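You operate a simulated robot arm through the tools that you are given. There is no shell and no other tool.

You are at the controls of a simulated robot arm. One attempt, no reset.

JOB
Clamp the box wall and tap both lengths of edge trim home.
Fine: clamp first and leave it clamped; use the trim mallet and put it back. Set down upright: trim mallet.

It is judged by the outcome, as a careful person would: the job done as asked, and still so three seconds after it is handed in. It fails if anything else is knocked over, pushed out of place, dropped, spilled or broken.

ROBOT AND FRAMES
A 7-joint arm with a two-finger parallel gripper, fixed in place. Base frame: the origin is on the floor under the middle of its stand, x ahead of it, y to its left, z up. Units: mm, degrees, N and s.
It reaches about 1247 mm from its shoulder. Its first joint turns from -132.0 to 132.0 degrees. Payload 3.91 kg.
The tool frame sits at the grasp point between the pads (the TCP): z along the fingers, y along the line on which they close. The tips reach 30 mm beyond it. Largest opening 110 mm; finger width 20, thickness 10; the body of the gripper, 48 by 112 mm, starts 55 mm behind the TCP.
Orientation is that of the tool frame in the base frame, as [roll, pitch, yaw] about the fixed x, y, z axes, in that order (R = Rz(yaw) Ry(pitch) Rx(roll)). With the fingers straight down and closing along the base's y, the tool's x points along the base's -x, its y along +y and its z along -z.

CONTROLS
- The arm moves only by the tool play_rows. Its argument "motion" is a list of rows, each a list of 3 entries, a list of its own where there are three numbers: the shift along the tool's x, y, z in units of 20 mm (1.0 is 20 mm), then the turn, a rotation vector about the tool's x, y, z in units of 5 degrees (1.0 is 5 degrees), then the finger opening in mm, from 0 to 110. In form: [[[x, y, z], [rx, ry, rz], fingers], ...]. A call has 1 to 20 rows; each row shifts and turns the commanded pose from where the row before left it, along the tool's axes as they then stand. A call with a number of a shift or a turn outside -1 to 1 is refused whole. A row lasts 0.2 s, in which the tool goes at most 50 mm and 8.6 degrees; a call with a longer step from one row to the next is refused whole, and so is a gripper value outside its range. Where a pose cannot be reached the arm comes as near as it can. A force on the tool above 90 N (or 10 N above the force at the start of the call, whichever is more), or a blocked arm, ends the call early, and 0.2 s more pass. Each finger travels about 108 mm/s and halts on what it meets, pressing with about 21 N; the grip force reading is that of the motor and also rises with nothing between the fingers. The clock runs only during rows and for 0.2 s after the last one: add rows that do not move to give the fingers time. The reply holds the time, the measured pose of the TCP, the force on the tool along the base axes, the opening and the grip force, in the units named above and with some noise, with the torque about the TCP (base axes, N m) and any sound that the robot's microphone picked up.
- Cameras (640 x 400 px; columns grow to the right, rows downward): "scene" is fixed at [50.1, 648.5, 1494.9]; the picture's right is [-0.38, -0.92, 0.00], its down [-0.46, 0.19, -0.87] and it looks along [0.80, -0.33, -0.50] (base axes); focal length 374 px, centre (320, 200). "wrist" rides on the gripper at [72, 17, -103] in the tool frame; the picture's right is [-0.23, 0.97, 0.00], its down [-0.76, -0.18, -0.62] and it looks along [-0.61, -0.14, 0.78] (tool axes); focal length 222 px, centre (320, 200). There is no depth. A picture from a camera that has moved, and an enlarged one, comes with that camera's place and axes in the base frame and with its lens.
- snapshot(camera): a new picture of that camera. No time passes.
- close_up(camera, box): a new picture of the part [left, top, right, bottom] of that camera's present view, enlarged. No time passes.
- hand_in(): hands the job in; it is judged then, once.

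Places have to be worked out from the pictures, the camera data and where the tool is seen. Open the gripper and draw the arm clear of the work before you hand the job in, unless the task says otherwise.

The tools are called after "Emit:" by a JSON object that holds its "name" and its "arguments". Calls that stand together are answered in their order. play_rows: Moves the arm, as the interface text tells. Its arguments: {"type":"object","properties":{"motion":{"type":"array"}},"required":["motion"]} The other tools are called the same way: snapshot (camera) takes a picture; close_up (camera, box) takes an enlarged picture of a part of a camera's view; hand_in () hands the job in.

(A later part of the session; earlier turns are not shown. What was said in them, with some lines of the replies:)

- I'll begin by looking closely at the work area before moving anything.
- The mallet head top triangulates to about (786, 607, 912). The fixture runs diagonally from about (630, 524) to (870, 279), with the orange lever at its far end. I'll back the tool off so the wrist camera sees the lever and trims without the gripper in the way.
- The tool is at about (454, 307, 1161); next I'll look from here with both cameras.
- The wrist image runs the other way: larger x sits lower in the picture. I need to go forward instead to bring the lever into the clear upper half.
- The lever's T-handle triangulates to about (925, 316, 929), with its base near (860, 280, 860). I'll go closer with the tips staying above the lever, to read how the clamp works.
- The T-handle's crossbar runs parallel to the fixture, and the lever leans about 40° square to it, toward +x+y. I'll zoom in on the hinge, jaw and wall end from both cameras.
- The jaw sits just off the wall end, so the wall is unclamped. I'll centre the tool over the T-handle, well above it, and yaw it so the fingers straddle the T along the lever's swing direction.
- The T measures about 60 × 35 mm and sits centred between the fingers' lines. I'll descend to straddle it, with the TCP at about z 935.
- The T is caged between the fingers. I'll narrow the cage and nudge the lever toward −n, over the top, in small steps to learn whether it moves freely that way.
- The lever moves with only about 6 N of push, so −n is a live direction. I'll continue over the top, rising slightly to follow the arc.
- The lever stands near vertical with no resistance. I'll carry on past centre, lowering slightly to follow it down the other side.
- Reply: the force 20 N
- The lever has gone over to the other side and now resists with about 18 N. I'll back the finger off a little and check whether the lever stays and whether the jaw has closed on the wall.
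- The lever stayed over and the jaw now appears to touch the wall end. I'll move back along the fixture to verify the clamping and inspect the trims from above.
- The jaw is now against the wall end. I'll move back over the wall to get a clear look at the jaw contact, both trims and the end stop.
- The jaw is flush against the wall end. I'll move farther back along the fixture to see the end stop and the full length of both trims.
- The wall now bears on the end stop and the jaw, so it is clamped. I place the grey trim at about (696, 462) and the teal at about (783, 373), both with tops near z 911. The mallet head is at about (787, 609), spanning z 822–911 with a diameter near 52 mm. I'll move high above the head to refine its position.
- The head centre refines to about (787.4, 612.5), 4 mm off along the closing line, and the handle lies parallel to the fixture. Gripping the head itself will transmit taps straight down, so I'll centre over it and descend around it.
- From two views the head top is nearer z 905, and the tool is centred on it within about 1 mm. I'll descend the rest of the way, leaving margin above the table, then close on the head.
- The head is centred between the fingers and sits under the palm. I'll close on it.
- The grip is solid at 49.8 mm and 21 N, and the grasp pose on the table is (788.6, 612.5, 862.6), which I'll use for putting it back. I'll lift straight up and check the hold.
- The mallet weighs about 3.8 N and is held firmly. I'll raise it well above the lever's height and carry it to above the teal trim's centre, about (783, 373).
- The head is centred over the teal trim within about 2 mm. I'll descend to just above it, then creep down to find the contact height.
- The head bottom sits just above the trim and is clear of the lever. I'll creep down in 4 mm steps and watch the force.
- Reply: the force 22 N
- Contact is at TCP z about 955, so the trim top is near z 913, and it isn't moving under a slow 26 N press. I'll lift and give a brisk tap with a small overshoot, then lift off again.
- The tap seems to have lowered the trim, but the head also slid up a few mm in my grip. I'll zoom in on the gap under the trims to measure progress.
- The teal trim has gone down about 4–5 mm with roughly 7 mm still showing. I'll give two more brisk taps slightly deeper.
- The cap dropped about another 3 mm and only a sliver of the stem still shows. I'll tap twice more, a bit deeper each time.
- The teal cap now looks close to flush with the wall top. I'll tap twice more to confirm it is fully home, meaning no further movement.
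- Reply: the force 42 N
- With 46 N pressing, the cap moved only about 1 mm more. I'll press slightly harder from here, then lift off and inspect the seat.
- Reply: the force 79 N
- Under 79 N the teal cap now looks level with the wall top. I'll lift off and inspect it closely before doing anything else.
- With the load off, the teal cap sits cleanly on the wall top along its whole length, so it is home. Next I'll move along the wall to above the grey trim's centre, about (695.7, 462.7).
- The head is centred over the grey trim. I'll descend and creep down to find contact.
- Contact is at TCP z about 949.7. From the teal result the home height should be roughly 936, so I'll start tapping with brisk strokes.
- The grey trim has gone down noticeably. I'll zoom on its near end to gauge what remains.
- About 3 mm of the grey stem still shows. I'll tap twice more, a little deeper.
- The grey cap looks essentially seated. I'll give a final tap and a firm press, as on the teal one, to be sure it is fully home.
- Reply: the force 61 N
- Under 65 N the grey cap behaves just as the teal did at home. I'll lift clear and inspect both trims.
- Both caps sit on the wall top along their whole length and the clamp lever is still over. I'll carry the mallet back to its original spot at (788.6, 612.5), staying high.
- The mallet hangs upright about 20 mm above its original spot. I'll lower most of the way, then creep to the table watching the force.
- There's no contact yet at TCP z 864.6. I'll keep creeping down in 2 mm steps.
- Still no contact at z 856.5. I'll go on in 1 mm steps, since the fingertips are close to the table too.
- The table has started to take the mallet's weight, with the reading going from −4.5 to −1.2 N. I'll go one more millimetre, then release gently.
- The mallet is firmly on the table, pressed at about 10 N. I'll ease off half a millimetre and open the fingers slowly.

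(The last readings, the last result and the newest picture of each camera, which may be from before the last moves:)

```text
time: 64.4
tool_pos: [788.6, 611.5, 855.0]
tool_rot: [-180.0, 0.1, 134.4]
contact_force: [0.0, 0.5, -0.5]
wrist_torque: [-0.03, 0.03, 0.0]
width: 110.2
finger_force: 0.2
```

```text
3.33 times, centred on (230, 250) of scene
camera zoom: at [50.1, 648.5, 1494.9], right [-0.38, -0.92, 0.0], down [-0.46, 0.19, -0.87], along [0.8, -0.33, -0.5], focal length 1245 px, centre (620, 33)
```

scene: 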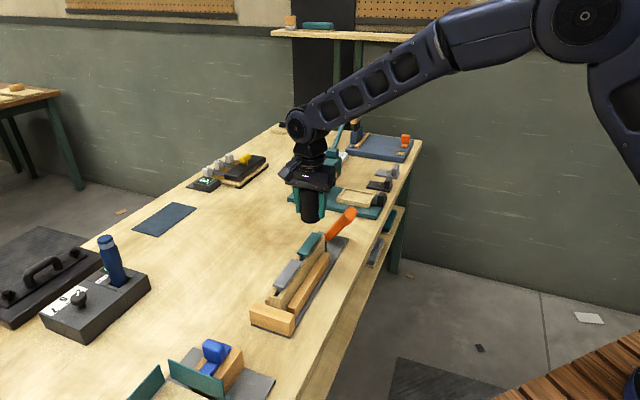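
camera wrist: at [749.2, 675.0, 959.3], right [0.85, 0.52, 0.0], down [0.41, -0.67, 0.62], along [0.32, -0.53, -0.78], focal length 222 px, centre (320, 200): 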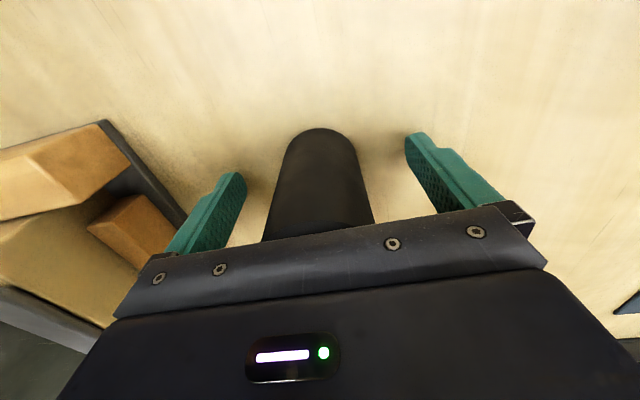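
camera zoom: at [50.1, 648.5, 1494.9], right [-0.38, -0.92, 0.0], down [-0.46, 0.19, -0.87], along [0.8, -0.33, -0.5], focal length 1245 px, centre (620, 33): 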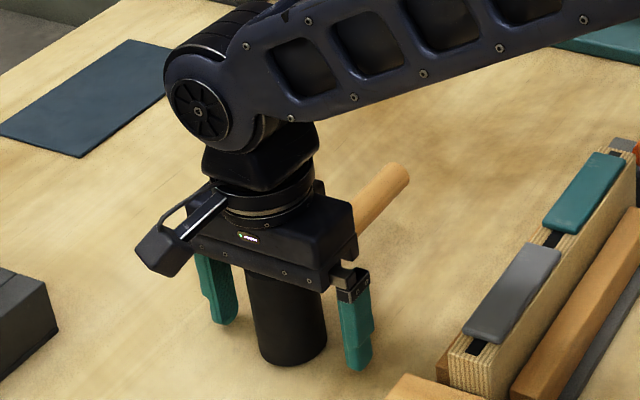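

The mallet stands released and upright with the fingers fully open. I'll withdraw straight up, clear of the head.

Emit:
{"name": "play_rows", "arguments": {"motion": [[[0, 0, -0.5], [0, 0, 0], 110], [[0, 0, -1], [0, 0, 0], 110], [[0, 0, -1], [0, 0, 0], 110], [[0, 0, -1], [0, 0, 0], 110], [[0, 0, -1], [0, 0, 0], 110], [[0, 0, -1], [0, 0, 0], 110], [[0, 0, -1], [0, 0, 0], 110], [[0, 0, -1], [0, 0, 0], 110], [[0, 0, -1], [0, 0, 0], 110], [[0, 0, -1], [0, 0, 0], 110], [[0, 0, -1], [0, 0, 0], 110], [[0, 0, -1], [0, 0, 0], 110], [[0, 0, -1], [0, 0, 0], 110], [[0, 0, 0], [0, 0, 0], 110]]}}

Emit:
{"name": "snapshot", "arguments": {"camera": "scene"}}

Emit:
{"name": "snapshot", "arguments": {"camera": "wrist"}}

Emit:
{"name": "close_up", "arguments": {"camera": "scene", "box": [200, 200, 360, 340]}}

```text
time: 67.4
tool_pos: [789.1, 611.4, 1105.2]
tool_rot: [-180.0, 0.0, 134.5]
contact_force: [-0.3, 0.6, 0.6]
wrist_torque: [0.0, 0.02, 0.0]
width: 110.0
finger_force: 0.0
```

```text
taken
```

scene: 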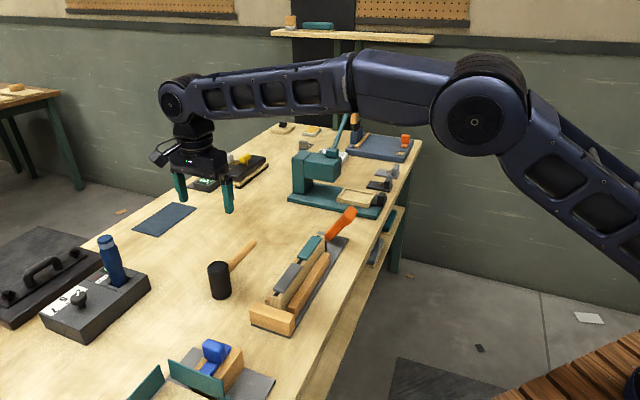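

```text
taken
camera wrist: at [749.6, 674.7, 1209.1], right [0.85, 0.52, 0.0], down [0.41, -0.67, 0.62], along [0.32, -0.53, -0.78], focal length 222 px, centre (320, 200)
```

wrist: 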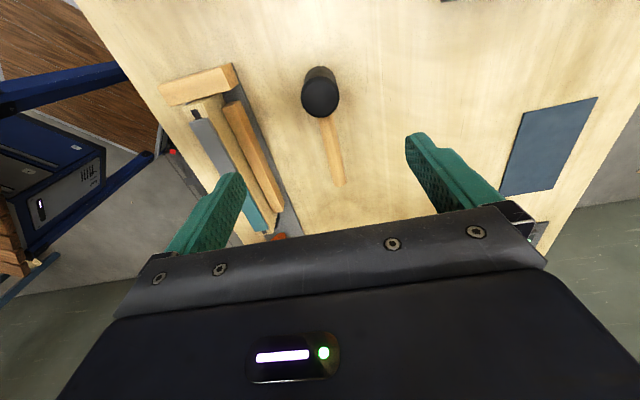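

```text
2.86 times, centred on (280, 270) of scene
camera zoom: at [50.1, 648.5, 1494.9], right [-0.38, -0.92, 0.0], down [-0.46, 0.19, -0.87], along [0.8, -0.33, -0.5], focal length 1068 px, centre (434, 0)
```

zoom: 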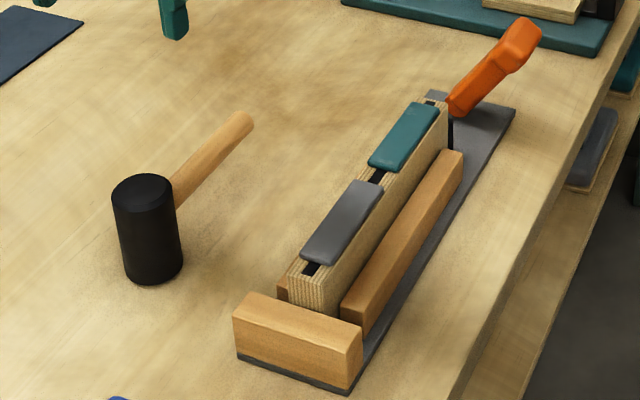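

The mallet is back upright in its original place, the lever is at the mirror-image angle of where it began, and the jaw is against the wall. I'll take one last close look at both trims' seating before handing in.

Emit:
{"name": "close_up", "arguments": {"camera": "scene", "box": [270, 255, 310, 285]}}

Emit:
{"name": "close_up", "arguments": {"camera": "scene", "box": [295, 225, 335, 255]}}

Emit:
{"name": "close_up", "arguments": {"camera": "wrist", "box": [140, 50, 380, 240]}}

```text
13.33 times, centred on (290, 270) of scene
camera zoom: at [50.1, 648.5, 1494.9], right [-0.38, -0.92, 0.0], down [-0.46, 0.19, -0.87], along [0.8, -0.33, -0.5], focal length 4982 px, centre (720, -733)
```

zoom: 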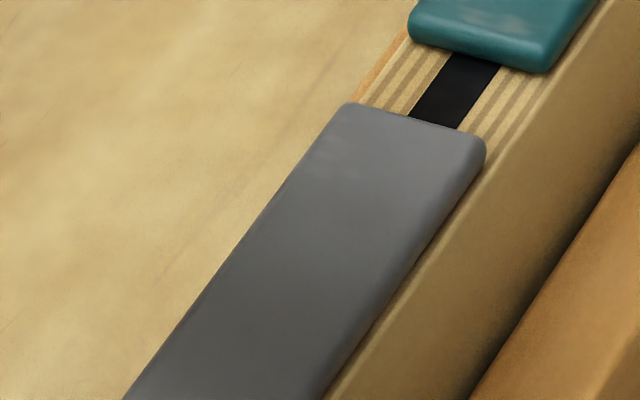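

```text
13.33 times, centred on (315, 240) of scene
camera zoom: at [50.1, 648.5, 1494.9], right [-0.38, -0.92, 0.0], down [-0.46, 0.19, -0.87], along [0.8, -0.33, -0.5], focal length 4982 px, centre (387, -333)
```

zoom: 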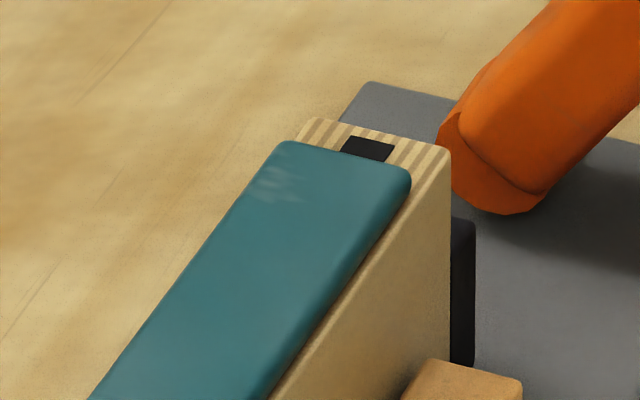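

```text
2.11 times, centred on (260, 145) of wrist
camera zoom: at [749.6, 674.7, 1209.1], right [0.85, 0.52, 0.0], down [0.41, -0.67, 0.62], along [0.32, -0.53, -0.78], focal length 468 px, centre (446, 316)
```

zoom: 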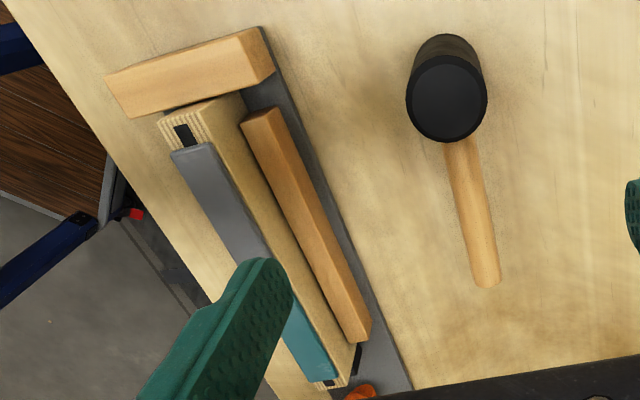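

Both caps sit tight on the wall with no stem showing, the jaw is hard against the wall end, and the mallet stands upright. I'll raise the open gripper further clear of the work before handing in.

Emit:
{"name": "play_rows", "arguments": {"motion": [[[0, 0, -1], [0, 0, 0], 110], [[0, 0, -1], [0, 0, 0], 110], [[0, 0, -1], [0, 0, 0], 110], [[0, 0, -1], [0, 0, 0], 110], [[0, 0, 0], [0, 0, 0], 110], [[0, 0, 0], [0, 0, 0], 110]]}}

Emit:
{"name": "snapshot", "arguments": {"camera": "scene"}}

```text
time: 68.8
tool_pos: [786.9, 613.0, 1185.9]
tool_rot: [-180.0, 0.0, 134.4]
contact_force: [-0.2, 0.2, 0.4]
wrist_torque: [0.01, 0.0, -0.04]
width: 110.0
finger_force: 0.1
```

```text
taken
```

scene: 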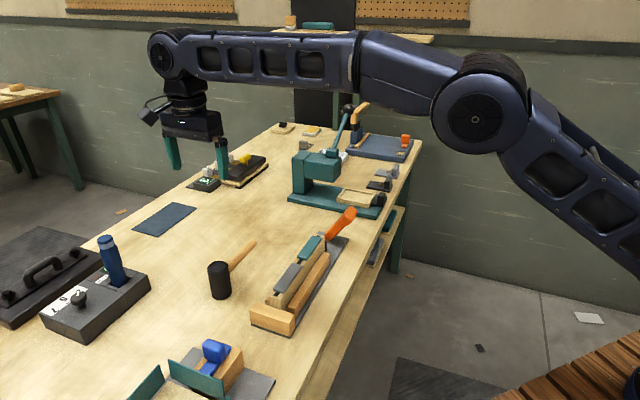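

The final picture shows the wall clamped, both trims seated, the mallet upright in its place, nothing else disturbed, and the open gripper well clear. I'm handing the job in.

Emit:
{"name": "hand_in", "arguments": {}}

```text
The job is handed in.
```

The job is handed in: the box wall is clamped, both lengths of edge trim are tapped home, and the mallet is back upright where it started.

- **Clamp:** I threw the orange lever over before any tapping. The jaw is hard against the wall end, and the lever has stayed over since.
- **Trims:** I tapped the teal one first, then the grey. In the close-up pictures both caps rest on the wall top with no stem showing.
- **Mallet:** I held it by the head rather than the handle, so the blows went straight down. The head slid about 6 mm up in the grip during tapping. It was set back within a millimetre or so of where I picked it up and stands on its own.

Nothing else on the bench looks moved in the last picture. The gripper is open and about 270 mm above the mallet.
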